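You operate a simulated robot arm through the tools that you are given. There is no shell and no other tool. Be economical: measure what you need, move in short steps, check, and stop when the job is done.

You are at the controls of a simulated robot arm. One attempt, no reset.

## Task
Fetch the red ring and set it on the top of the long green bench. Put the yellow lamp on the top of the wide steel bench away on the shelf of the steel stand. Stack the 12 MM green box from the top of the wide steel bench on top of the 10 MM green box. Put the bottle that says "treatment" from the top of the wide steel bench on the shelf of the long green bench and the bottle labelled "pump oil" on the top of the black shelf unit. Put the white tub on the top of the long workbench away on the long grey shelf. Take the cartridge on the top of the long workbench and put it away on the cartridge tray. Put the red brush on top of the black tape on the top of the wide steel bench. Fetch the green brush and stand it on the top of the wide steel bench. Put the white tube on the top of the long workbench away on the shelf of the grey bench. Pull the door open. Do these in any order. Set down upright: yellow lamp, bottle, cartridge, green brush.

Only the result counts: the job must be done as asked and must still hold three seconds after the hand-in. Knocking over, shifting, dropping, spilling or breaking anything else fails it.

## Robot
A 6-joint arm with a fingered hand on a trunk, on a base that drives. Base frame: it is fixed to the floor where the robot stands at the start and does not move with it; the origin is under the middle of the robot, x ahead of it, y to its left, z up; the surface under the hand at the start is at about z = 850. Lengths are in mm, angles in rad, forces in N, time in s.
With the tool pointing down near the work surface it reaches from about 340 to 760 mm from the robot's upright axis, wherever it stands. Its first joint turns from -2.897 to 2.897 rad. Places, roughly: black bottle, white bottle [500, -1500, 1000]; black tape (6x6x5 cm) [500, 0, 900]; cartridge [500, 3250, 1000]; cartridge tray (14x46 cm) [-5580, 3740, 800]; door [1000, 800, 1000]; green box [500, -1500, 750]; green brush (5x3x8 cm) [400, 2200, 900]; long grey shelf [-7500, -2300, 700]; red brush (3x3x18 cm) [400, 3000, 900]; red ring (5x5x3 cm) [500, -200, 900]; shelf of the grey bench [-1700, 300, 200]; shelf of the long green bench [-2300, 900, 200]; shelf of the steel stand [-8000, 500, 300]; top of the black shelf unit [-600, -2200, 800]; top of the long green bench [-2300, 900, 800]; top of the wide steel bench [600, -800, 800]; white tub [750, 3500, 750]; white tube (7x7x15 cm) [800, 1900, 900]; yellow lamp (15x11x22 cm) [700, 0, 900]. Payload 4 kg.
The TCP is the grasp point between the finger pads, 26 mm short of the fingertips. In the tool frame z runs along the fingers and y along their closing line. The gripper opens to 148 mm. The gripper's body begins 73 mm behind the TCP. The gripper is a hand of 3 fingers: y runs from the thumb to the fingers, the wrist lies at [0, 0, -239] in the tool frame, and closing takes about 1.5 s.
Orientation is that of the tool frame in the base frame, as [roll, pitch, yaw] about the fixed x, y, z axes, in that order (R = Rz(yaw) Ry(pitch) Rx(roll)). With the fingers straight down and closing along the base's y, the tool's x points along the base's -x, its y along +y and its z along -z.

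## Interface
- The arm moves only by the tool arm_command. Its argument "series" is one flat list of numbers, 6 for each row, row after row: the shift along the tool's x, y, z in mm, then the turn, a rotation vector about the tool's x, y, z in rad. In form: [x, y, z, rx, ry, rz, x, y, z, rx, ry, rz, ...]. A call has 1 to 20 rows; each row is the pose to reach, as a shift and turn from the pose commanded when the call began, along the tool's axes at that moment. "hand" is the opening, from 0 (shut) to 1 (fully open), set as the call begins (left out, the last holds). Each row takes 0.2 s and may step no farther than 50 mm and 0.15 rad from the row before; otherwise, or with a gripper value out of range, the whole call is refused. A pose out of reach is approached as far as the arm can. The call stops where the force on the tool passes 40 N (or 10 N more than at its start, if that is more) or the arm is blocked; 0.2 s more then pass. The fingers move at their own pace (about 153 mm/s each) and stop on an object; they squeeze with about 31 N. The grip force told is the motor's: it shows also when the fingers shut on nothing. Time passes only in rows, and 0.2 s behind the last, so rows that repeat a pose let the fingers close. It gives the time, the measured TCP pose, the force on the tool (base axes), the opening and the grip force at its end, in the units of the frame above (readings bear some noise), with the torque about the TCP (base axes, N m) and any sound that the robot's microphone picked up.
- Cameras (640 x 400 px; columns grow to the right, rows downward): "scene" is now at [20.3, 162.5, 1543.1]; the picture's right is [-0.00, -1.00, 0.00], its down [-0.70, 0.00, -0.72] and it looks along [0.72, -0.00, -0.70] (base axes); focal length 269 px, centre (320, 200). "wrist" rides on the gripper at [68, -39, -90] in the tool frame; the picture's right is [0.50, 0.87, 0.00], its down [-0.66, 0.38, -0.65] and it looks along [-0.57, 0.33, 0.76] (tool axes); focal length 222 px, centre (320, 200). There is no depth. A picture from a camera that has moved, and an enlarged one, comes with that camera's place and axes in the base frame and with its lens.
- grab_frame(camera): a new picture of that camera. No time passes.
- lift_body(by): slides the trunk up (or, below 0, down) by that many mm; the arm and the scene camera ride with it, the base frame stays. It gives what a move gives, with no picture.
- roll_base(legs): drives the robot by 1 to 6 legs, each [ahead, left, turn to the left] in mm, mm and rad, along the robot's own axes; the way and the turn of a leg run together, so that a leg with both is an arc; at most 1500 mm and 3.142 rad a leg. The arm and the cameras ride along, it lands a little off, and it stops where it bumps. It gives what a move gives.
- curl_fingers(finger1, finger2, thumb_bend): sets how far each is bent, from 0 (flat) to 1 (curled in); at 0.3 the hand is open as for a grip, at 0.7 the pads meet at the TCP. One left out holds its place. A second passes; each finger stops where it meets its share of the squeeze, and holds until it gets a number again. A gripper value or a shape takes the hand back. It gives what a move gives, with no picture; readings hold the bend of each and the force on the fingers (four entries, about 0 where the hand has none), thumb and palm.
- preshape(shape): the hand has 3 fingers and takes this shape, open, in about a second: jaw (thumb against the fingers, like two jaws); tri (thumb and two fingers); tip (a fingertip pinch); poke (one finger out to press); point (the index stretched); flat (the hand flat); cup (the hand cupped); fist (a fist). The gripper value then closes the fingers along that shape, each until it touches; the sizes above hold for jaw. It gives what a move gives, with no picture.
- turn_head(pan, tilt): turns the head with the scene camera to pan (to the left, within 2.705 rad either way) and tilt (down, from -0.506 to 1.204), counted from straight ahead of the robot. It gives what a move gives.
- zoom(camera, box): a new picture of the part [left, top, right, bottom] of that camera's present view, enlarged. No time passes.
- sign_off(): hands the job in; it is judged then, once.

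Work in short steps. Places have to be worked out from the pictures, the camera data and where the tool is seen: move nearer, look again, correct. Check each grasp and each placing, and mend what went wrong. You have 535 turns and 326 pictures in all, those below and enlarged ones among them. Open the gripper and draw the arm clear of the work before you hand the job in, unless the task says otherwise; then end with one line.

The tools are called after ">>>" by a JSON object that holds its "op" and its "data". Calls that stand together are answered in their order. arm_command: Moves the arm, as the interface text tells. Its arguments: {"type":"object","properties":{"series":{"type":"array"},"hand":{"type":"number"}},"required":["series"]} The other tools are called the same way: lift_body (by) slides the trunk up or down; preshape (shape) gives the hand a shape; curl_fingers (finger1, finger2, thumb_bend) moves the fingers one by one; roll_base (legs) drives the base; turn_head (pan, tilt) turns the head that bears the scene camera; grab_frame (camera) takes a picture; zoom (camera, box) takes an enlarged picture of a part of a camera's view; sign_off () hands the job in.

At the start:

```text
clock: 0.0
tool_pos: [390.4, 137.5, 1300.4]
tool_rot: [3.14, 0.0, 3.14]
contact_force: [-0.3, -0.3, 0.3]
ft_torque: [-0.04, -0.01, -0.02]
gripper_width: 148.1
finger_force: 0.0
shape: jaw
bend: [0.3, 0.3, 0.3]
finger forces: [0.1, 0.1, 0.0, 0.0, 0.1, 0.0]
trunk travel left (down, up): [-500.0, 90.0]
robot x, y, heading: [0.9, 0.6, -0.001]
head pan, tilt: [0.0, 0.771]
```

scene: 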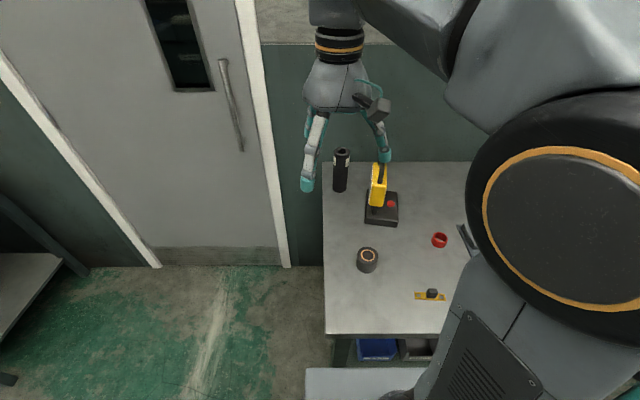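
wrist: 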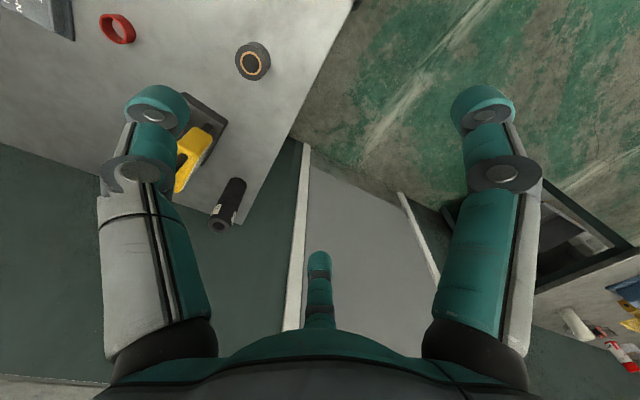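

I'll begin by surveying: the start picture shows the wide steel bench with lamp, tape, ring. I turn the head right to see the rest of the bench.

>>> {"op": "turn_head", "data": {"pan": -0.8, "tilt": 0.6}}

>>> {"op": "grab_frame", "data": {"camera": "scene"}}

>>> {"op": "turn_head", "data": {"pan": -1.6, "tilt": 0.4}}

>>> {"op": "grab_frame", "data": {"camera": "scene"}}

>>> {"op": "turn_head", "data": {"pan": 1.0, "tilt": 0.4}}

>>> {"op": "grab_frame", "data": {"camera": "scene"}}

>>> {"op": "turn_head", "data": {"pan": 2.4, "tilt": 0.3}}

>>> {"op": "grab_frame", "data": {"camera": "scene"}}

>>> {"op": "turn_head", "data": {"pan": -2.6, "tilt": 0.3}}

>>> {"op": "grab_frame", "data": {"camera": "scene"}}

```text
clock: 1.1
tool_pos: [390.9, 137.4, 1299.5]
tool_rot: [3.14, -0.001, -3.141]
contact_force: [0.5, 0.0, 0.7]
ft_torque: [0.0, -0.02, 0.02]
gripper_width: 147.9
finger_force: 0.2
shape: jaw
bend: [0.3, 0.3, 0.3]
finger forces: [0.0, 0.1, 0.0, 0.0, 0.0, 0.0]
trunk travel left (down, up): [-500.0, 90.0]
robot x, y, heading: [0.7, -0.4, 0.0]
head pan, tilt: [-0.799, 0.6]
```

```text
323 pictures are left
camera scene: at [0.1, 99.3, 1557.8], right [-0.72, -0.7, 0.0], down [-0.39, 0.4, -0.82], along [0.58, -0.59, -0.57], focal length 269 px, centre (320, 200)
```

scene: 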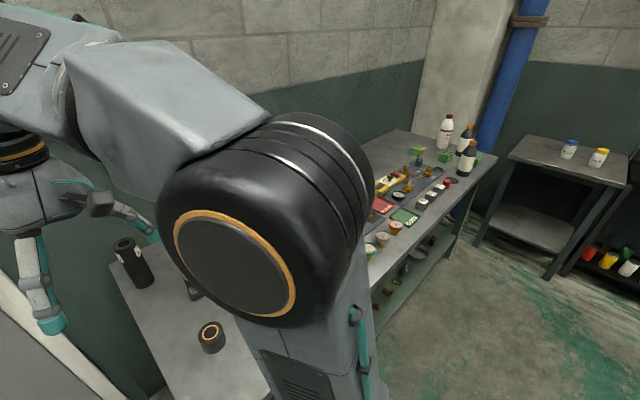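

```text
clock: 2.3
tool_pos: [391.6, 137.7, 1300.3]
tool_rot: [3.141, 0.001, -3.142]
contact_force: [0.0, -0.2, 0.3]
ft_torque: [0.04, 0.01, 0.01]
gripper_width: 147.8
finger_force: 0.1
shape: jaw
bend: [0.3, 0.3, 0.3]
finger forces: [0.1, 0.1, 0.1, 0.0, 0.1, 0.1]
trunk travel left (down, up): [-500.0, 90.0]
robot x, y, heading: [-2.6, -1.3, 0.001]
head pan, tilt: [-1.6, 0.4]
```

```text
322 pictures are left
camera scene: at [-64.3, 70.0, 1576.0], right [-1.0, 0.03, 0.0], down [0.01, 0.39, -0.92], along [-0.03, -0.92, -0.39], focal length 269 px, centre (320, 200)
```

scene: 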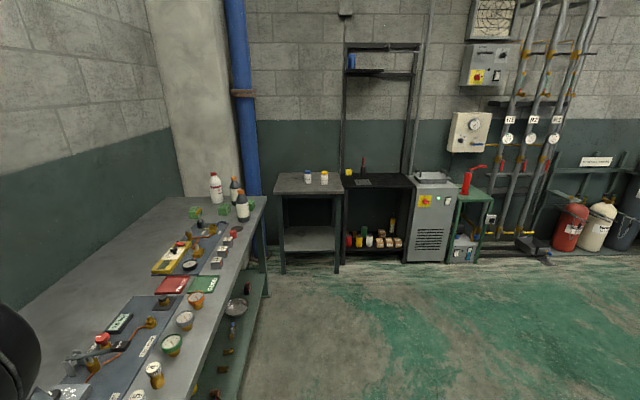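

```text
clock: 4.6
tool_pos: [392.3, 137.7, 1299.9]
tool_rot: [3.137, 0.001, -3.14]
contact_force: [-0.3, 0.2, -0.1]
ft_torque: [-0.01, 0.0, -0.02]
gripper_width: 147.9
finger_force: 0.1
shape: jaw
bend: [0.3, 0.3, 0.3]
finger forces: [0.0, 0.0, 0.0, 0.0, 0.0, 0.0]
trunk travel left (down, up): [-500.0, 90.0]
robot x, y, heading: [-1.3, 1.3, 0.001]
head pan, tilt: [1.0, 0.4]
```

```text
321 pictures are left
camera scene: at [-11.5, 240.5, 1576.0], right [0.84, -0.54, 0.0], down [-0.21, -0.33, -0.92], along [0.5, 0.77, -0.39], focal length 269 px, centre (320, 200)
```

scene: 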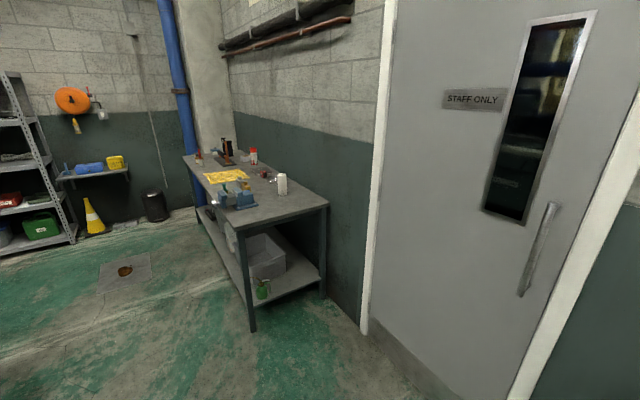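

```text
clock: 6.1
tool_pos: [391.1, 138.1, 1300.0]
tool_rot: [3.139, -0.001, 3.141]
contact_force: [-0.1, 0.2, 0.1]
ft_torque: [0.0, -0.02, 0.0]
gripper_width: 148.1
finger_force: 0.0
shape: jaw
bend: [0.3, 0.3, 0.3]
finger forces: [0.0, 0.0, 0.0, 0.0, 0.0, 0.0]
trunk travel left (down, up): [-500.0, 90.0]
robot x, y, heading: [1.3, 1.2, 0.0]
head pan, tilt: [2.4, 0.3]
```

```text
320 pictures are left
camera scene: at [-130.4, 225.7, 1585.3], right [0.68, 0.74, 0.0], down [0.22, -0.2, -0.96], along [-0.7, 0.65, -0.3], focal length 269 px, centre (320, 200)
```

scene: 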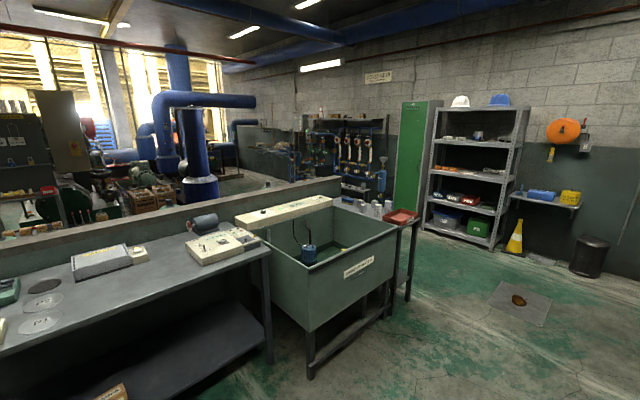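

```text
clock: 10.1
tool_pos: [391.6, 137.9, 1298.8]
tool_rot: [3.14, 0.001, -3.139]
contact_force: [-0.4, 0.1, 0.3]
ft_torque: [-0.01, -0.02, 0.03]
gripper_width: 147.9
finger_force: 0.1
shape: jaw
bend: [0.3, 0.3, 0.3]
finger forces: [0.0, 0.0, 0.0, 0.0, 0.1, 0.0]
trunk travel left (down, up): [-500.0, 90.0]
robot x, y, heading: [2.2, -1.1, -0.002]
head pan, tilt: [-2.601, 0.3]
```

```text
319 pictures are left
camera scene: at [-141.6, 114.5, 1585.3], right [-0.52, 0.86, 0.0], down [0.25, 0.15, -0.96], along [-0.82, -0.49, -0.3], focal length 269 px, centre (320, 200)
```

scene: 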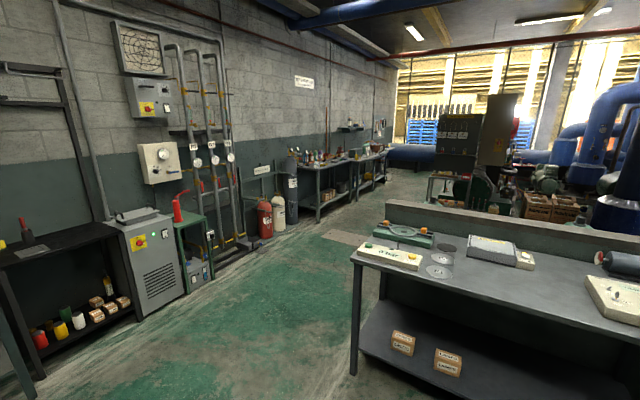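

The bench with boxes and bottles runs to y≈-1700. I drive right along it to y≈-1350 and look there.

>>> {"op": "roll_base", "data": {"legs": [[0, -1350, 0]]}}

>>> {"op": "turn_head", "data": {"pan": -0.2, "tilt": 0.75}}

>>> {"op": "grab_frame", "data": {"camera": "scene"}}

>>> {"op": "grab_frame", "data": {"camera": "wrist"}}

```text
clock: 16.7
tool_pos: [390.5, -1198.2, 1299.5]
tool_rot: [3.139, 0.0, 3.138]
contact_force: [1.1, -0.7, -0.1]
ft_torque: [0.0, 0.0, -0.01]
gripper_width: 148.2
finger_force: 0.0
shape: jaw
bend: [0.3, 0.3, 0.3]
finger forces: [0.1, 0.1, 0.0, 0.0, 0.0, 0.1]
trunk travel left (down, up): [-500.0, 90.0]
robot x, y, heading: [-3.3, -1338.2, -0.003]
head pan, tilt: [-2.601, 0.3]
```

```text
clock: 18.9
tool_pos: [391.4, -1197.3, 1299.1]
tool_rot: [3.141, -0.001, 3.139]
contact_force: [-0.6, 0.6, -0.2]
ft_torque: [0.04, 0.03, -0.01]
gripper_width: 148.1
finger_force: 0.1
shape: jaw
bend: [0.3, 0.3, 0.3]
finger forces: [0.0, 0.0, 0.1, 0.1, 0.0, 0.1]
trunk travel left (down, up): [-500.0, 90.0]
robot x, y, heading: [0.2, -1333.2, -0.001]
head pan, tilt: [-0.201, 0.75]
```

```text
318 pictures are left
camera scene: at [18.0, -1188.7, 1544.9], right [-0.2, -0.98, 0.0], down [-0.67, 0.14, -0.73], along [0.72, -0.15, -0.68], focal length 269 px, centre (320, 200)
```

scene: 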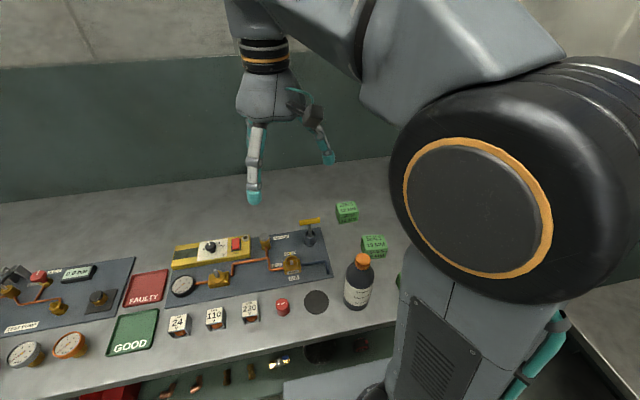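

```text
317 pictures are left
camera wrist: at [323.2, -1237.0, 1388.9], right [-0.5, 0.87, 0.0], down [0.66, 0.38, 0.65], along [0.57, 0.33, -0.76], focal length 222 px, centre (320, 200)
```

wrist: 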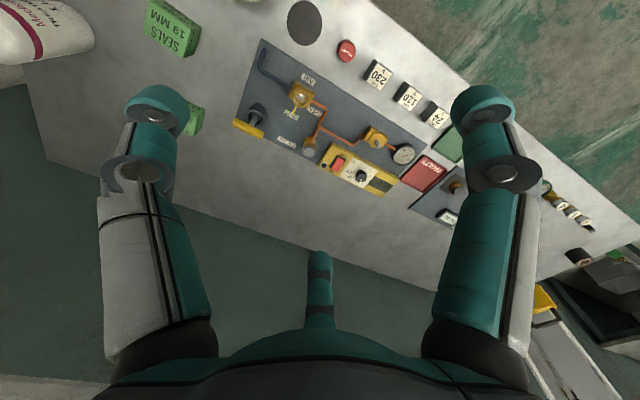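

Shoulder hides the right part; I drive another 250 mm right and look with scene and wrist.

>>> {"op": "roll_base", "data": {"legs": [[0, -250, 0]]}}

>>> {"op": "grab_frame", "data": {"camera": "scene"}}

>>> {"op": "grab_frame", "data": {"camera": "wrist"}}

```text
clock: 20.8
tool_pos: [390.2, -1454.5, 1300.7]
tool_rot: [3.14, 0.001, 3.137]
contact_force: [-0.2, -1.5, 0.0]
ft_torque: [0.05, 0.01, -0.02]
gripper_width: 147.9
finger_force: 0.0
shape: jaw
bend: [0.3, 0.3, 0.3]
finger forces: [0.0, 0.0, 0.1, 0.0, 0.1, 0.1]
trunk travel left (down, up): [-500.0, 90.0]
robot x, y, heading: [-6.1, -1589.2, -0.003]
head pan, tilt: [-0.201, 0.75]
```

```text
316 pictures are left
camera scene: at [17.2, -1444.7, 1545.0], right [-0.2, -0.98, 0.0], down [-0.67, 0.14, -0.73], along [0.72, -0.15, -0.68], focal length 269 px, centre (320, 200)
```

scene: 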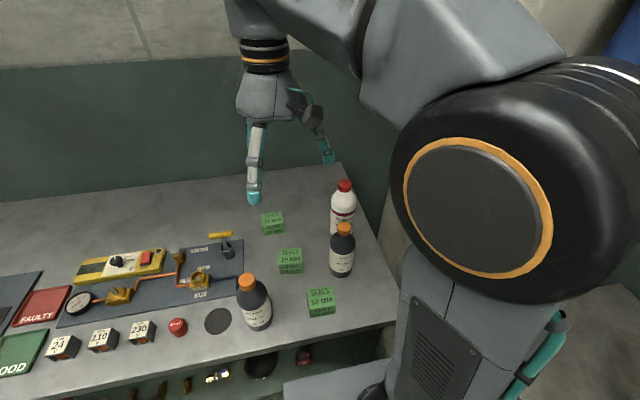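

```text
315 pictures are left
camera wrist: at [322.4, -1492.8, 1388.9], right [-0.5, 0.87, 0.0], down [0.66, 0.38, 0.65], along [0.57, 0.33, -0.76], focal length 222 px, centre (320, 200)
```

wrist: 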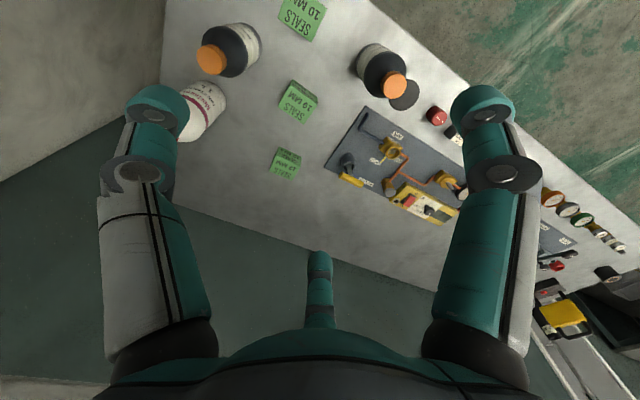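

Three green boxes and three bottles are visible; I zoom to read the labels.

>>> {"op": "zoom", "data": {"camera": "scene", "box": [220, 170, 380, 270]}}

>>> {"op": "zoom", "data": {"camera": "scene", "box": [220, 240, 380, 340]}}

```text
4.00 times, centred on (300, 220) of scene
camera zoom: at [17.2, -1444.7, 1545.0], right [-0.2, -0.98, 0.0], down [-0.67, 0.14, -0.73], along [0.72, -0.15, -0.68], focal length 1076 px, centre (400, 120)
```

zoom: 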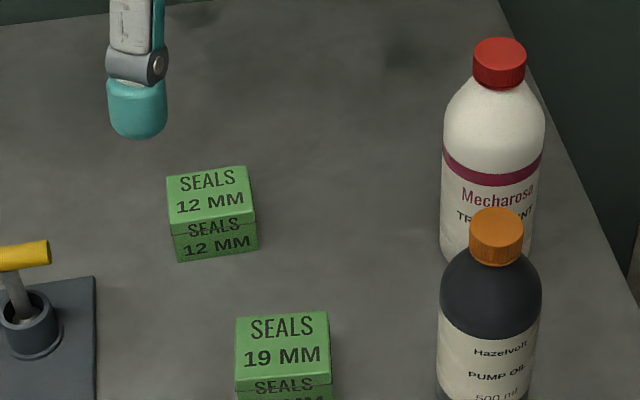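

```text
4.00 times, centred on (300, 290) of scene
camera zoom: at [17.2, -1444.7, 1545.0], right [-0.2, -0.98, 0.0], down [-0.67, 0.14, -0.73], along [0.72, -0.15, -0.68], focal length 1076 px, centre (400, -160)
```

zoom: 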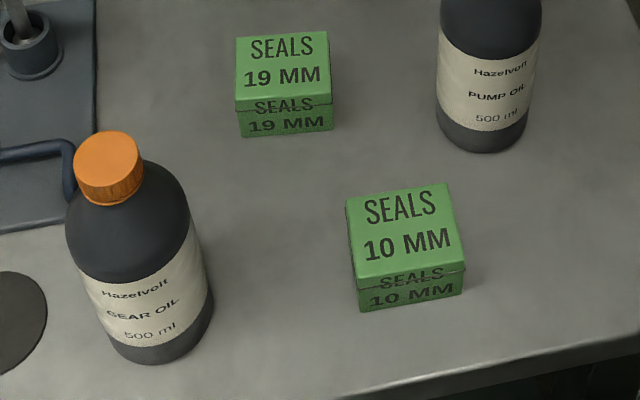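

12 MM box is at ≈(645,-1415), 10 MM at ≈(339,-1514); bench taken as z=850. I bring the hand above the 12 MM box at z≈1080, turned to its yaw, and look.

>>> {"op": "arm_command", "data": {"series": [-45, 7, 30, 0, 0, 0, -90, 14, 70, 0, 0, -0.05, -130, 20, 110, 0, 0, -0.1, -170, 26, 150, 0, 0, -0.13, -210, 33, 185, 0, 0, -0.13, -255, 40, 220, 0, 0, -0.13], "hand": 1}}

>>> {"op": "grab_frame", "data": {"camera": "wrist"}}

```text
refused: row 1 steps farther than a row can; nothing moved
```

```text
312 pictures are left
camera wrist: at [322.4, -1492.8, 1388.9], right [-0.5, 0.87, 0.0], down [0.66, 0.38, 0.65], along [0.57, 0.33, -0.76], focal length 222 px, centre (320, 200)
```

wrist: 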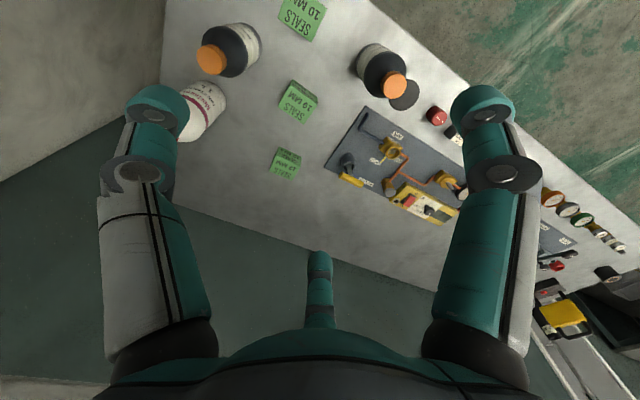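

A row was over 50 mm; I use smaller steps.

>>> {"op": "arm_command", "data": {"series": [-36, 6, 30, 0, 0, 0, -72, 12, 60, 0, 0, -0.05, -108, 18, 90, 0, 0, -0.1, -144, 24, 120, 0, 0, -0.13, -180, 30, 150, 0, 0, -0.13, -216, 36, 180, 0, 0, -0.13, -252, 40, 210, 0, 0, -0.13, -255, 40, 220, 0, 0, -0.13], "hand": 1}}

>>> {"op": "grab_frame", "data": {"camera": "wrist"}}

>>> {"op": "grab_frame", "data": {"camera": "scene"}}

```text
clock: 22.6
tool_pos: [643.1, -1415.2, 1078.8]
tool_rot: [3.14, -0.001, -3.013]
contact_force: [0.0, -0.1, 0.5]
ft_torque: [0.01, 0.01, 0.02]
gripper_width: 148.1
finger_force: 0.0
shape: jaw
bend: [0.3, 0.3, 0.3]
finger forces: [0.1, 0.0, 0.1, 0.0, 0.0, 0.0]
trunk travel left (down, up): [-500.0, 90.0]
robot x, y, heading: [-4.3, -1590.2, -0.004]
head pan, tilt: [-0.201, 0.75]
```

```text
311 pictures are left
camera wrist: at [582.8, -1462.2, 1168.3], right [-0.61, 0.8, 0.0], down [0.6, 0.46, 0.65], along [0.52, 0.4, -0.76], focal length 222 px, centre (320, 200)
```

wrist: 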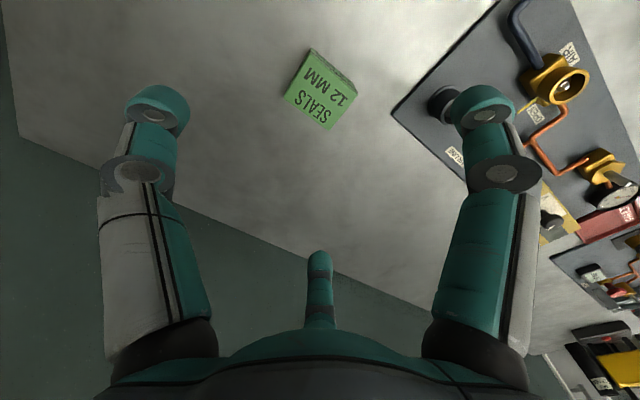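

```text
310 pictures are left
camera scene: at [17.6, -1444.3, 1544.9], right [-0.2, -0.98, 0.0], down [-0.67, 0.14, -0.73], along [0.72, -0.15, -0.68], focal length 269 px, centre (320, 200)
```

scene: 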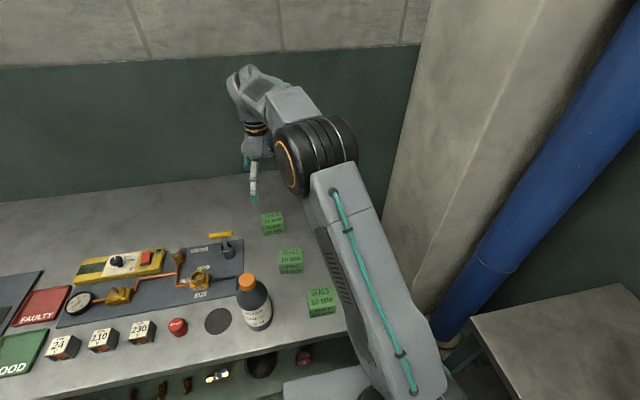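

Box is close to under the TCP; I zoom to measure its centre and yaw.

>>> {"op": "zoom", "data": {"camera": "wrist", "box": [240, 40, 400, 140]}}

```text
4.00 times, centred on (320, 90) of wrist
camera zoom: at [582.8, -1462.2, 1168.3], right [-0.61, 0.8, 0.0], down [0.6, 0.46, 0.65], along [0.52, 0.4, -0.76], focal length 888 px, centre (320, 640)
```

zoom: 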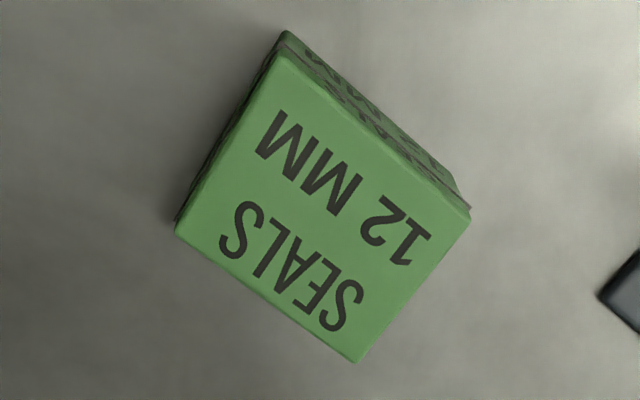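

The wrist zoom shows the box centred under the TCP with yaw ≈0, about 67×55×40. I turn back to yaw 0 and descend to z≈886.

>>> {"op": "arm_command", "data": {"series": [0, 0, 45, 0, 0, 0.1, 0, 0, 90, 0, 0, 0.128, 0, 0, 130, 0, 0, 0.128, 0, 0, 165, 0, 0, 0.128, 0, 0, 192, 0, 0, 0.128]}}

>>> {"op": "zoom", "data": {"camera": "scene", "box": [190, 140, 350, 240]}}

```text
clock: 23.8
tool_pos: [644.8, -1413.7, 888.9]
tool_rot: [3.141, 0.001, 3.14]
contact_force: [-0.9, -0.3, 0.1]
ft_torque: [-0.03, -0.01, 0.01]
gripper_width: 148.2
finger_force: 0.0
shape: jaw
bend: [0.3, 0.3, 0.3]
finger forces: [0.0, 0.0, 0.0, 0.1, 0.0, 0.1]
trunk travel left (down, up): [-500.0, 90.0]
robot x, y, heading: [-0.3, -1593.3, 0.003]
head pan, tilt: [-0.201, 0.75]
```

```text
4.00 times, centred on (270, 190) of scene
camera zoom: at [17.3, -1444.4, 1545.0], right [-0.2, -0.98, 0.0], down [-0.67, 0.14, -0.73], along [0.72, -0.15, -0.68], focal length 1076 px, centre (520, 240)
```

zoom: 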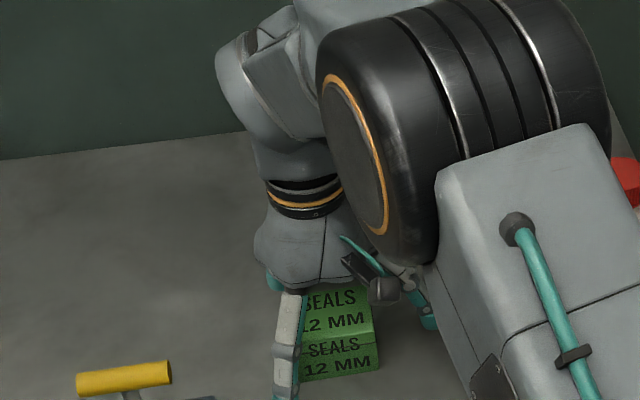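

Fingers straddle the box with no contact; I close.

>>> {"op": "arm_command", "data": {"series": [0, 0, 0, 0, 0, 0, 0, 0, 0, 0, 0, 0, 0, 0, 0, 0, 0, 0, 0, 0, 0, 0, 0, 0, 0, 0, 0, 0, 0, 0, 0, 0, 0, 0, 0, 0, 0, 0, 0, 0, 0, 0], "hand": 0}}

>>> {"op": "grab_frame", "data": {"camera": "wrist"}}

```text
clock: 25.4
tool_pos: [646.3, -1415.9, 889.5]
tool_rot: [3.141, 0.0, 3.139]
contact_force: [0.3, 0.3, 0.3]
ft_torque: [-0.01, 0.0, -0.03]
gripper_width: 58.3
finger_force: 30.5
shape: jaw
bend: [0.77, 0.77, 0.7]
finger forces: [25.0, 24.7, 0.0, 0.0, 27.6, 0.1]
trunk travel left (down, up): [-500.0, 90.0]
robot x, y, heading: [-3.9, -1587.4, 0.001]
head pan, tilt: [-0.201, 0.75]
```

```text
307 pictures are left
camera wrist: at [578.5, -1453.8, 977.9], right [-0.5, 0.87, 0.0], down [0.66, 0.38, 0.65], along [0.57, 0.33, -0.76], focal length 222 px, centre (320, 200)
```

wrist: 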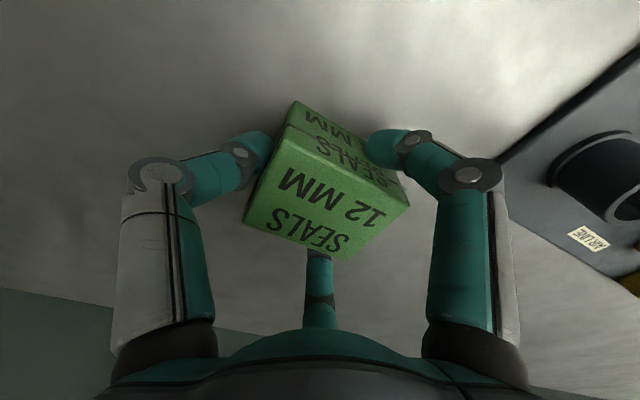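

Gripped (58 mm, ~25 N). I lift 120 mm and check.

>>> {"op": "arm_command", "data": {"series": [0, 0, -30, 0, 0, 0, 0, 0, -60, 0, 0, 0, 0, 0, -90, 0, 0, 0, 0, 0, -120, 0, 0, 0]}}

>>> {"op": "grab_frame", "data": {"camera": "wrist"}}

>>> {"op": "zoom", "data": {"camera": "scene", "box": [200, 100, 360, 200]}}

```text
clock: 26.4
tool_pos: [645.2, -1414.2, 1007.4]
tool_rot: [3.139, -0.001, 3.141]
contact_force: [0.8, 0.9, -0.1]
ft_torque: [0.0, 0.01, 0.0]
gripper_width: 57.7
finger_force: 31.2
shape: jaw
bend: [0.77, 0.77, 0.7]
finger forces: [25.1, 24.7, 0.0, 0.0, 27.4, 0.0]
trunk travel left (down, up): [-500.0, 90.0]
robot x, y, heading: [-4.2, -1596.0, 0.002]
head pan, tilt: [-0.201, 0.75]
```

```text
306 pictures are left
camera wrist: at [577.9, -1453.8, 1096.8], right [-0.5, 0.87, 0.0], down [0.66, 0.38, 0.65], along [0.57, 0.33, -0.76], focal length 222 px, centre (320, 200)
```

wrist: 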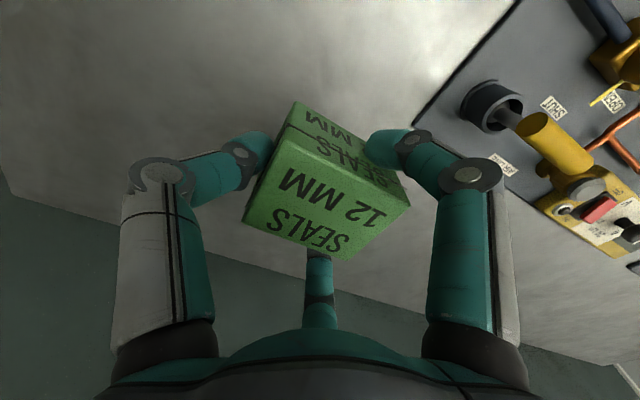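

```text
4.00 times, centred on (280, 150) of scene
camera zoom: at [17.2, -1444.4, 1544.9], right [-0.2, -0.98, 0.0], down [-0.67, 0.14, -0.73], along [0.72, -0.15, -0.68], focal length 1076 px, centre (480, 400)
```

zoom: 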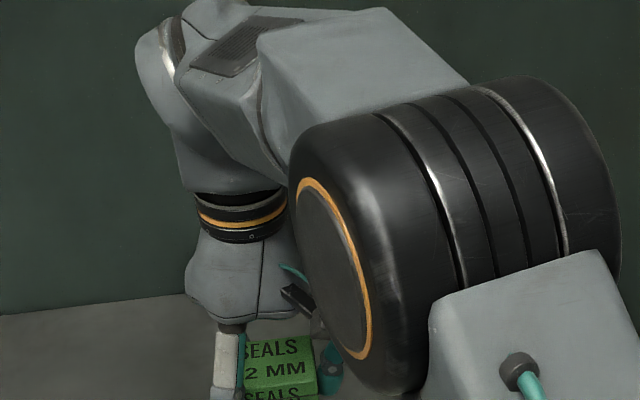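

Box held. I raise to clear bottles, back the base 70 mm (10 MM box is near minimum reach), then move above the 10 MM box and look.

>>> {"op": "arm_command", "data": {"series": [0, 0, -45, 0, 0, 0, 0, 0, -90, 0, 0, 0, 0, 0, -130, 0, 0, 0]}}

>>> {"op": "roll_base", "data": {"legs": [[-70, 0, 0]]}}

>>> {"op": "arm_command", "data": {"series": [40, -17, 0, 0, 0, 0, 80, -34, 0, 0, 0, 0, 120, -51, 0, 0, 0, 0, 160, -68, 0, 0, 0, 0, 200, -85, 0, 0, 0, 0, 236, -100, 30, 0, 0, 0, 236, -100, 70, 0, 0, 0]}}

>>> {"op": "grab_frame", "data": {"camera": "wrist"}}

>>> {"op": "grab_frame", "data": {"camera": "scene"}}

```text
clock: 27.2
tool_pos: [645.6, -1415.0, 1136.8]
tool_rot: [3.14, 0.001, 3.139]
contact_force: [-1.3, -0.1, 0.0]
ft_torque: [-0.01, -0.01, -0.01]
gripper_width: 57.2
finger_force: 30.5
shape: jaw
bend: [0.77, 0.77, 0.7]
finger forces: [25.2, 24.9, 0.0, 0.0, 27.3, 0.1]
trunk travel left (down, up): [-500.0, 90.0]
robot x, y, heading: [-0.8, -1591.6, -0.006]
head pan, tilt: [-0.201, 0.75]
```

```text
clock: 28.2
tool_pos: [575.3, -1414.9, 1137.6]
tool_rot: [3.14, 0.0, 3.14]
contact_force: [0.2, 0.2, -0.3]
ft_torque: [0.02, 0.03, -0.03]
gripper_width: 57.7
finger_force: 31.2
shape: jaw
bend: [0.77, 0.77, 0.7]
finger forces: [25.3, 24.8, 0.0, 0.1, 27.3, 0.1]
trunk travel left (down, up): [-500.0, 90.0]
robot x, y, heading: [-76.0, -1588.9, -0.0]
head pan, tilt: [-0.201, 0.75]
```

```text
clock: 29.8
tool_pos: [339.0, -1513.5, 1067.1]
tool_rot: [3.14, 0.0, 3.142]
contact_force: [0.3, 1.2, -0.4]
ft_torque: [0.01, 0.03, -0.02]
gripper_width: 57.0
finger_force: 31.4
shape: jaw
bend: [0.77, 0.77, 0.7]
finger forces: [25.0, 24.8, 0.0, 0.0, 26.8, 0.0]
trunk travel left (down, up): [-500.0, 90.0]
robot x, y, heading: [-72.8, -1589.9, -0.002]
head pan, tilt: [-0.201, 0.75]
```

```text
304 pictures are left
camera wrist: at [272.3, -1552.3, 1156.5], right [-0.5, 0.87, 0.0], down [0.66, 0.38, 0.66], along [0.57, 0.33, -0.76], focal length 222 px, centre (320, 200)
```

wrist: 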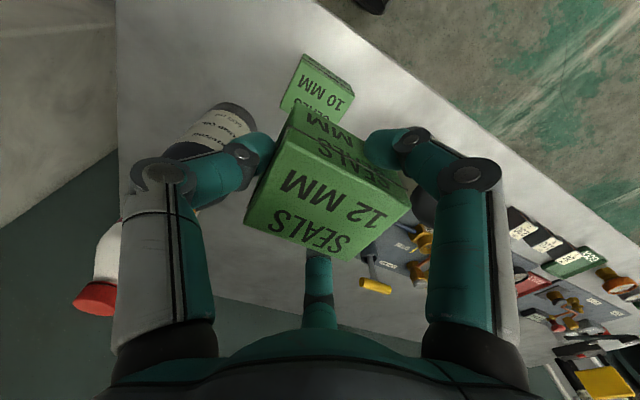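

```text
303 pictures are left
camera scene: at [-53.9, -1444.3, 1545.0], right [-0.2, -0.98, 0.0], down [-0.67, 0.14, -0.73], along [0.72, -0.15, -0.68], focal length 269 px, centre (320, 200)
```

scene: 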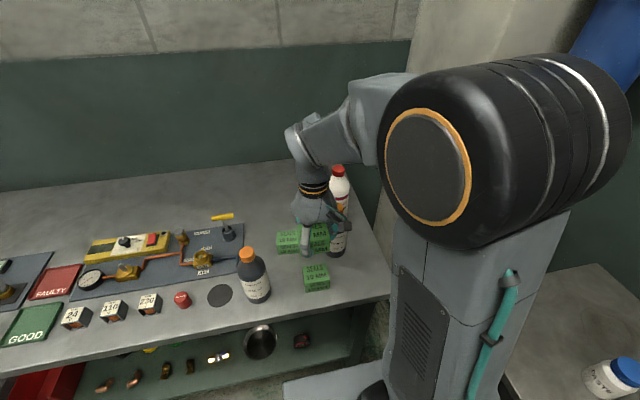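

I zoom the wrist view to fix the 10 MM box relative to the hand.

>>> {"op": "zoom", "data": {"camera": "wrist", "box": [240, 40, 400, 140]}}

>>> {"op": "zoom", "data": {"camera": "scene", "box": [240, 190, 400, 290]}}

```text
4.00 times, centred on (320, 90) of wrist
camera zoom: at [272.3, -1552.3, 1156.5], right [-0.5, 0.87, 0.0], down [0.66, 0.38, 0.66], along [0.57, 0.33, -0.76], focal length 888 px, centre (320, 640)
```

zoom: 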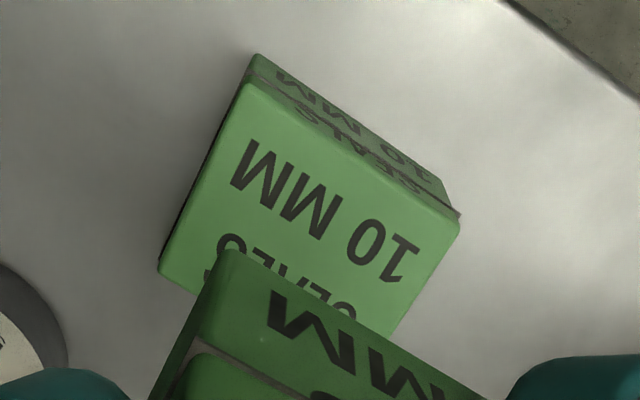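

```text
4.00 times, centred on (320, 240) of scene
camera zoom: at [-53.9, -1444.3, 1545.0], right [-0.2, -0.98, 0.0], down [-0.67, 0.14, -0.73], along [0.72, -0.15, -0.68], focal length 1076 px, centre (320, 40)
```

zoom: 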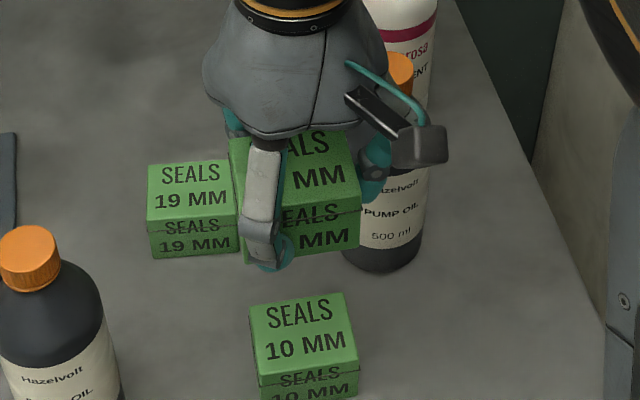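

Triangulating: 10 MM box top z≈898, centre ≈(342,-1516). I shift +6 x, −2.5 y and descend to z≈943, just above expected contact.

>>> {"op": "arm_command", "data": {"series": [-6, -2.5, 40, 0, 0, 0, -6, -2.5, 80, 0, 0, 0, -6, -2.5, 105, 0, 0, 0, -6, -2.5, 118, 0, 0, 0, -6, -2.5, 124, 0, 0, 0]}}

>>> {"op": "zoom", "data": {"camera": "scene", "box": [240, 190, 400, 290]}}

```text
clock: 31.0
tool_pos: [345.9, -1515.2, 941.4]
tool_rot: [3.139, 0.003, 3.14]
contact_force: [0.3, -0.1, -1.2]
ft_torque: [0.03, 0.01, -0.03]
gripper_width: 56.2
finger_force: 31.2
shape: jaw
bend: [0.77, 0.77, 0.7]
finger forces: [25.1, 24.8, 0.1, 0.1, 26.5, 0.0]
trunk travel left (down, up): [-500.0, 90.0]
robot x, y, heading: [-75.1, -1587.1, -0.001]
head pan, tilt: [-0.201, 0.75]
```

```text
4.00 times, centred on (320, 240) of scene
camera zoom: at [-53.8, -1444.2, 1544.9], right [-0.2, -0.98, 0.0], down [-0.67, 0.14, -0.73], along [0.72, -0.15, -0.68], focal length 1076 px, centre (320, 40)
```

zoom: 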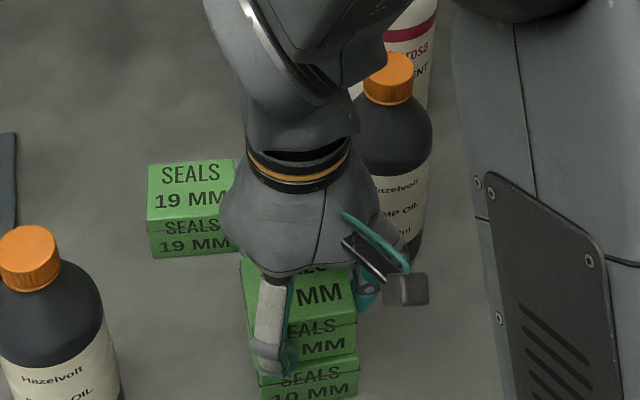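

Aligned; I lower in small steps watching the force.

>>> {"op": "arm_command", "data": {"series": [0, 0, 3, 0, 0, 0, 0, 0, 3, 0, 0, 0]}}

>>> {"op": "arm_command", "data": {"series": [0, 0, 2, 0, 0, 0, 0, 0, 2, 0, 0, 0]}}

```text
clock: 31.6
tool_pos: [345.1, -1515.1, 939.4]
tool_rot: [3.139, 0.0, 3.14]
contact_force: [-0.6, 0.7, -0.4]
ft_torque: [0.0, 0.01, 0.02]
gripper_width: 56.3
finger_force: 31.1
shape: jaw
bend: [0.77, 0.77, 0.7]
finger forces: [25.1, 24.7, 0.0, 0.1, 26.3, 0.0]
trunk travel left (down, up): [-500.0, 90.0]
robot x, y, heading: [-73.2, -1589.0, -0.009]
head pan, tilt: [-0.201, 0.75]
```

```text
clock: 32.2
tool_pos: [345.2, -1514.5, 937.8]
tool_rot: [3.139, 0.002, 3.14]
contact_force: [1.5, -0.3, 4.1]
ft_torque: [-0.03, 0.03, 0.0]
gripper_width: 56.5
finger_force: 31.2
shape: jaw
bend: [0.77, 0.77, 0.7]
finger forces: [25.3, 25.2, 0.0, 0.0, 27.2, 0.0]
trunk travel left (down, up): [-500.0, 90.0]
robot x, y, heading: [-74.6, -1589.6, -0.005]
head pan, tilt: [-0.201, 0.75]
```

Contact at 4 N. I open and rise, then check.

>>> {"op": "arm_command", "data": {"series": [0, 0, 0, 0, 0, 0, 0, 0, 0, 0, 0, 0, 0, 0, 0, 0, 0, 0, 0, 0, 0, 0, 0, 0], "hand": 0.8}}

>>> {"op": "arm_command", "data": {"series": [0, 0, -30, 0, 0, 0, 0, 0, -70, 0, 0, 0, 0, 0, -110, 0, 0, 0, 0, 0, -150, 0, 0, 0, 0, 0, -190, 0, 0, 0], "hand": 1}}

>>> {"op": "grab_frame", "data": {"camera": "wrist"}}

>>> {"op": "zoom", "data": {"camera": "scene", "box": [240, 190, 400, 290]}}

```text
clock: 33.2
tool_pos: [345.2, -1515.1, 937.8]
tool_rot: [3.14, 0.0, 3.141]
contact_force: [0.3, -0.2, -0.5]
ft_torque: [0.03, 0.02, 0.02]
gripper_width: 118.1
finger_force: 0.0
shape: jaw
bend: [0.26, 0.26, 0.48]
finger forces: [0.0, 0.0, 0.0, 0.0, 0.1, 0.0]
trunk travel left (down, up): [-500.0, 90.0]
robot x, y, heading: [-70.2, -1588.7, -0.004]
head pan, tilt: [-0.201, 0.75]
```

```text
clock: 34.4
tool_pos: [344.8, -1515.2, 1128.1]
tool_rot: [3.14, -0.001, 3.139]
contact_force: [-0.4, 1.1, 0.1]
ft_torque: [0.01, 0.03, 0.02]
gripper_width: 148.0
finger_force: 0.1
shape: jaw
bend: [0.3, 0.3, 0.3]
finger forces: [0.0, 0.1, 0.0, 0.0, 0.0, 0.1]
trunk travel left (down, up): [-500.0, 90.0]
robot x, y, heading: [-72.6, -1590.4, -0.002]
head pan, tilt: [-0.201, 0.75]
```

```text
299 pictures are left
camera wrist: at [278.4, -1554.7, 1216.5], right [-0.5, 0.87, 0.0], down [0.66, 0.38, 0.65], along [0.57, 0.33, -0.76], focal length 222 px, centre (320, 200)
```

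wrist: 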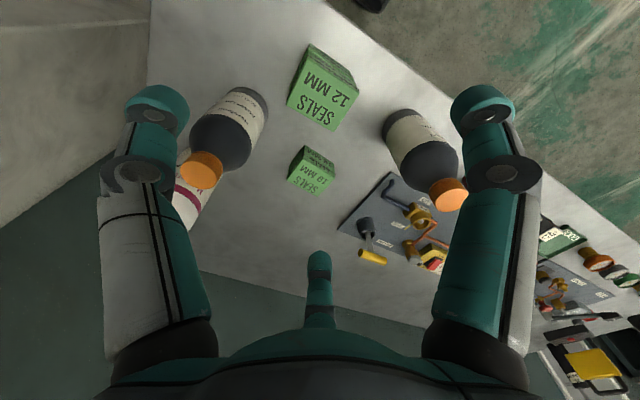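

```text
4.00 times, centred on (320, 240) of scene
camera zoom: at [-54.0, -1444.3, 1544.9], right [-0.2, -0.98, 0.0], down [-0.67, 0.14, -0.73], along [0.72, -0.15, -0.68], focal length 1076 px, centre (320, 40)
```

zoom: 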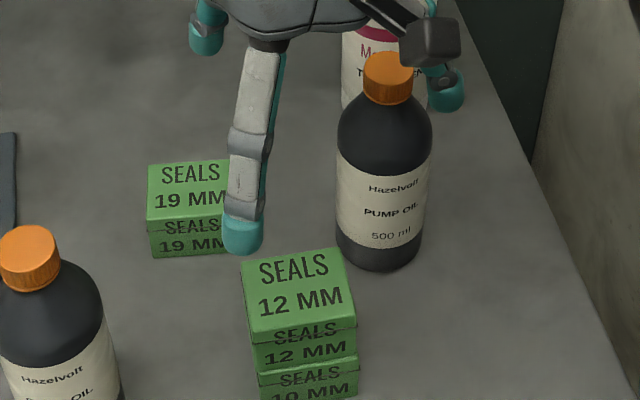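

Stack looks good. Next the pump-oil bottle, estimated at (448,-1594). I move above it and view to centre.

>>> {"op": "arm_command", "data": {"series": [-34, -26, 0, 0, 0, 0, -68, -52, 0, 0, 0, 0, -103, -79, 0, 0, 0, 0, -103, -79, 0, 0, 0, 0]}}

>>> {"op": "grab_frame", "data": {"camera": "wrist"}}

>>> {"op": "zoom", "data": {"camera": "scene", "box": [260, 130, 420, 230]}}

```text
clock: 35.4
tool_pos: [446.9, -1594.9, 1127.3]
tool_rot: [3.14, 0.001, 3.139]
contact_force: [-0.2, 0.2, 0.9]
ft_torque: [0.04, 0.02, 0.02]
gripper_width: 147.5
finger_force: 0.0
shape: jaw
bend: [0.3, 0.3, 0.3]
finger forces: [0.0, 0.1, 0.0, 0.0, 0.0, 0.1]
trunk travel left (down, up): [-500.0, 90.0]
robot x, y, heading: [-74.6, -1593.2, 0.001]
head pan, tilt: [-0.201, 0.75]
```

```text
297 pictures are left
camera wrist: at [380.8, -1634.1, 1215.9], right [-0.5, 0.87, 0.0], down [0.66, 0.38, 0.65], along [0.57, 0.33, -0.76], focal length 222 px, centre (320, 200)
```

wrist: 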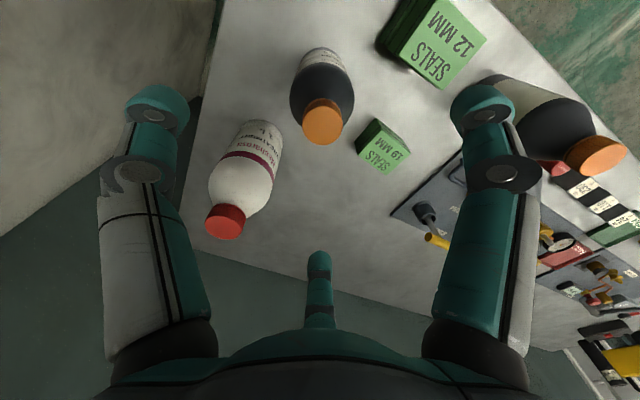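

```text
4.00 times, centred on (340, 180) of scene
camera zoom: at [-53.6, -1444.4, 1544.9], right [-0.2, -0.98, 0.0], down [-0.67, 0.14, -0.73], along [0.72, -0.15, -0.68], focal length 1076 px, centre (240, 280)
```

zoom: 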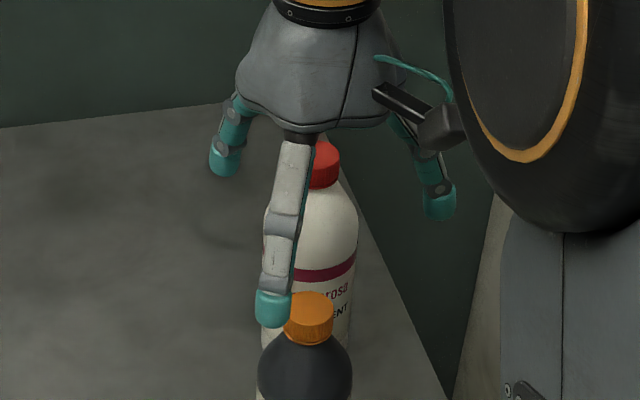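

Bottle centred within a few mm. I narrow the hand (to clear the box stack) and descend to z≈977.

>>> {"op": "arm_command", "data": {"series": [1, -1, 0, 0, 0, 0, 1, -1, 0, 0, 0, 0, 1, -1, 30, 0, 0, 0, 1, -1, 60, 0, 0, 0, 1, -1, 90, 0, 0, 0, 1, -1, 120, 0, 0, 0, 1, -1, 150, 0, 0, 0], "hand": 0.68}}

>>> {"op": "grab_frame", "data": {"camera": "wrist"}}

>>> {"op": "zoom", "data": {"camera": "scene", "box": [240, 160, 400, 260]}}

```text
clock: 37.0
tool_pos: [447.1, -1596.3, 976.9]
tool_rot: [3.141, 0.002, 3.139]
contact_force: [0.6, 0.4, 1.4]
ft_torque: [-0.01, -0.02, -0.01]
gripper_width: 100.8
finger_force: 0.0
shape: jaw
bend: [0.29, 0.29, 0.73]
finger forces: [0.0, 0.1, 0.0, 0.0, 0.1, 0.0]
trunk travel left (down, up): [-500.0, 90.0]
robot x, y, heading: [-70.3, -1590.4, 0.0]
head pan, tilt: [-0.201, 0.75]
```

```text
295 pictures are left
camera wrist: at [380.6, -1634.8, 1066.4], right [-0.5, 0.87, 0.0], down [0.66, 0.38, 0.65], along [0.57, 0.33, -0.76], focal length 222 px, centre (320, 200)
```

wrist: 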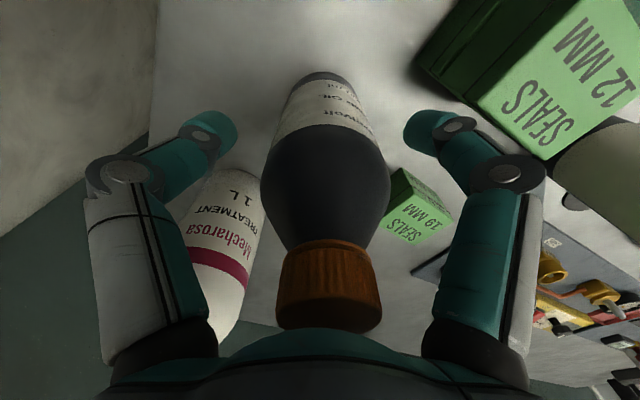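

```text
4.00 times, centred on (320, 210) of scene
camera zoom: at [-53.7, -1444.2, 1545.0], right [-0.2, -0.98, 0.0], down [-0.67, 0.14, -0.73], along [0.72, -0.15, -0.68], focal length 1076 px, centre (320, 160)
```

zoom: 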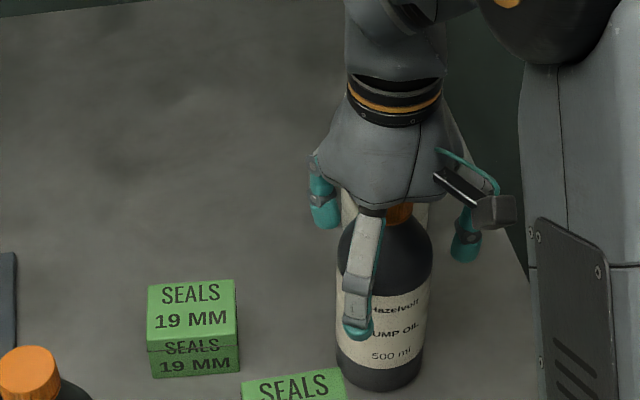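

Fingers surround the bottle just above the label; I close.

>>> {"op": "arm_command", "data": {"series": [0, 0, 0, 0, 0, 0, 0, 0, 0, 0, 0, 0, 0, 0, 0, 0, 0, 0, 0, 0, 0, 0, 0, 0, 0, 0, 0, 0, 0, 0, 0, 0, 0, 0, 0, 0, 0, 0, 0, 0, 0, 0], "hand": 0}}

>>> {"op": "arm_command", "data": {"series": [0, 0, -30, 0, 0, 0, 0, 0, -60, 0, 0, 0, 0, 0, -90, 0, 0, 0, 0, 0, -120, 0, 0, 0, 0, 0, -150, 0, 0, 0, 0, 0, -180, 0, 0, 0]}}

>>> {"op": "grab_frame", "data": {"camera": "wrist"}}

>>> {"op": "grab_frame", "data": {"camera": "scene"}}

```text
clock: 38.6
tool_pos: [447.5, -1595.7, 977.2]
tool_rot: [3.141, -0.001, 3.14]
contact_force: [0.3, -0.6, 0.0]
ft_torque: [0.03, -0.02, 0.0]
gripper_width: 58.5
finger_force: 31.5
shape: jaw
bend: [0.39, 0.77, 0.7]
finger forces: [28.3, 28.3, 0.0, 0.1, 27.8, 0.0]
trunk travel left (down, up): [-500.0, 90.0]
robot x, y, heading: [-73.3, -1591.9, -0.003]
head pan, tilt: [-0.201, 0.75]
```

```text
clock: 40.0
tool_pos: [445.9, -1595.8, 1157.4]
tool_rot: [3.14, 0.001, 3.139]
contact_force: [-0.4, 0.2, -4.5]
ft_torque: [-0.02, -0.02, 0.01]
gripper_width: 58.9
finger_force: 30.8
shape: jaw
bend: [0.39, 0.77, 0.7]
finger forces: [28.2, 28.4, 0.0, 0.0, 27.8, 0.0]
trunk travel left (down, up): [-500.0, 90.0]
robot x, y, heading: [-73.6, -1592.4, -0.009]
head pan, tilt: [-0.201, 0.75]
```

```text
293 pictures are left
camera wrist: at [379.6, -1634.5, 1245.3], right [-0.5, 0.87, 0.0], down [0.66, 0.38, 0.65], along [0.57, 0.33, -0.76], focal length 222 px, centre (320, 200)
```

wrist: 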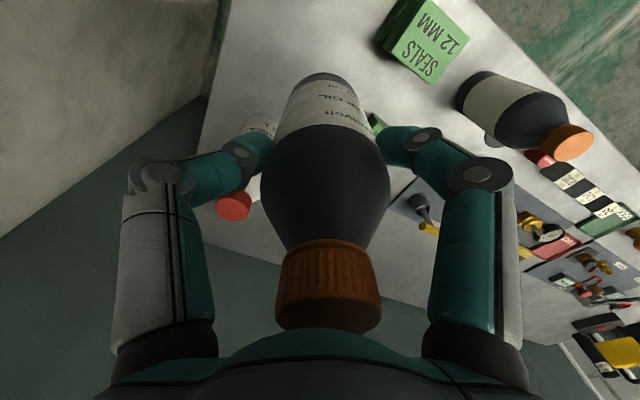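

```text
292 pictures are left
camera scene: at [-53.5, -1444.2, 1544.9], right [-0.2, -0.98, 0.0], down [-0.67, 0.14, -0.73], along [0.72, -0.15, -0.68], focal length 269 px, centre (320, 200)
```

scene: 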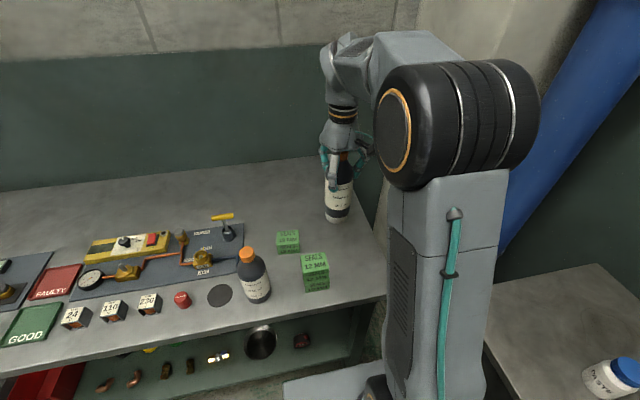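

Bottle held (4.5 N weight). I back away from the bench, then turn right to face the black shelf unit and look.

>>> {"op": "roll_base", "data": {"legs": [[-560, 0, 0], [0, 250, 0], [0, 0, -1.571]]}}

>>> {"op": "turn_head", "data": {"pan": 0.0, "tilt": 0.6}}

>>> {"op": "grab_frame", "data": {"camera": "scene"}}

```text
clock: 48.4
tool_pos: [-628.2, -1858.6, 1155.5]
tool_rot: [3.14, 0.001, 1.596]
contact_force: [-0.3, -0.8, -4.6]
ft_torque: [-0.01, 0.03, 0.03]
gripper_width: 58.7
finger_force: 30.8
shape: jaw
bend: [0.39, 0.77, 0.7]
finger forces: [28.1, 28.1, 0.1, 0.1, 27.8, 0.0]
trunk travel left (down, up): [-500.0, 90.0]
robot x, y, heading: [-637.4, -1336.1, -1.548]
head pan, tilt: [-0.201, 0.75]
```

```text
clock: 49.1
tool_pos: [-628.2, -1859.1, 1155.8]
tool_rot: [3.14, 0.0, 1.595]
contact_force: [-0.1, 0.6, -4.6]
ft_torque: [-0.01, 0.01, 0.01]
gripper_width: 58.8
finger_force: 31.4
shape: jaw
bend: [0.39, 0.77, 0.7]
finger forces: [28.1, 28.2, 0.0, 0.1, 27.7, 0.1]
trunk travel left (down, up): [-500.0, 90.0]
robot x, y, heading: [-637.7, -1337.9, -1.551]
head pan, tilt: [0.0, 0.6]
```

```text
291 pictures are left
camera scene: at [-476.3, -1362.1, 1557.7], right [-1.0, -0.02, 0.0], down [-0.01, 0.57, -0.82], along [0.02, -0.82, -0.57], focal length 269 px, centre (320, 200)
```

scene: 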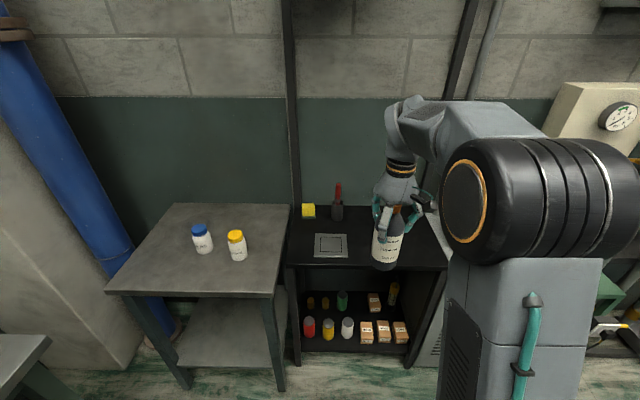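

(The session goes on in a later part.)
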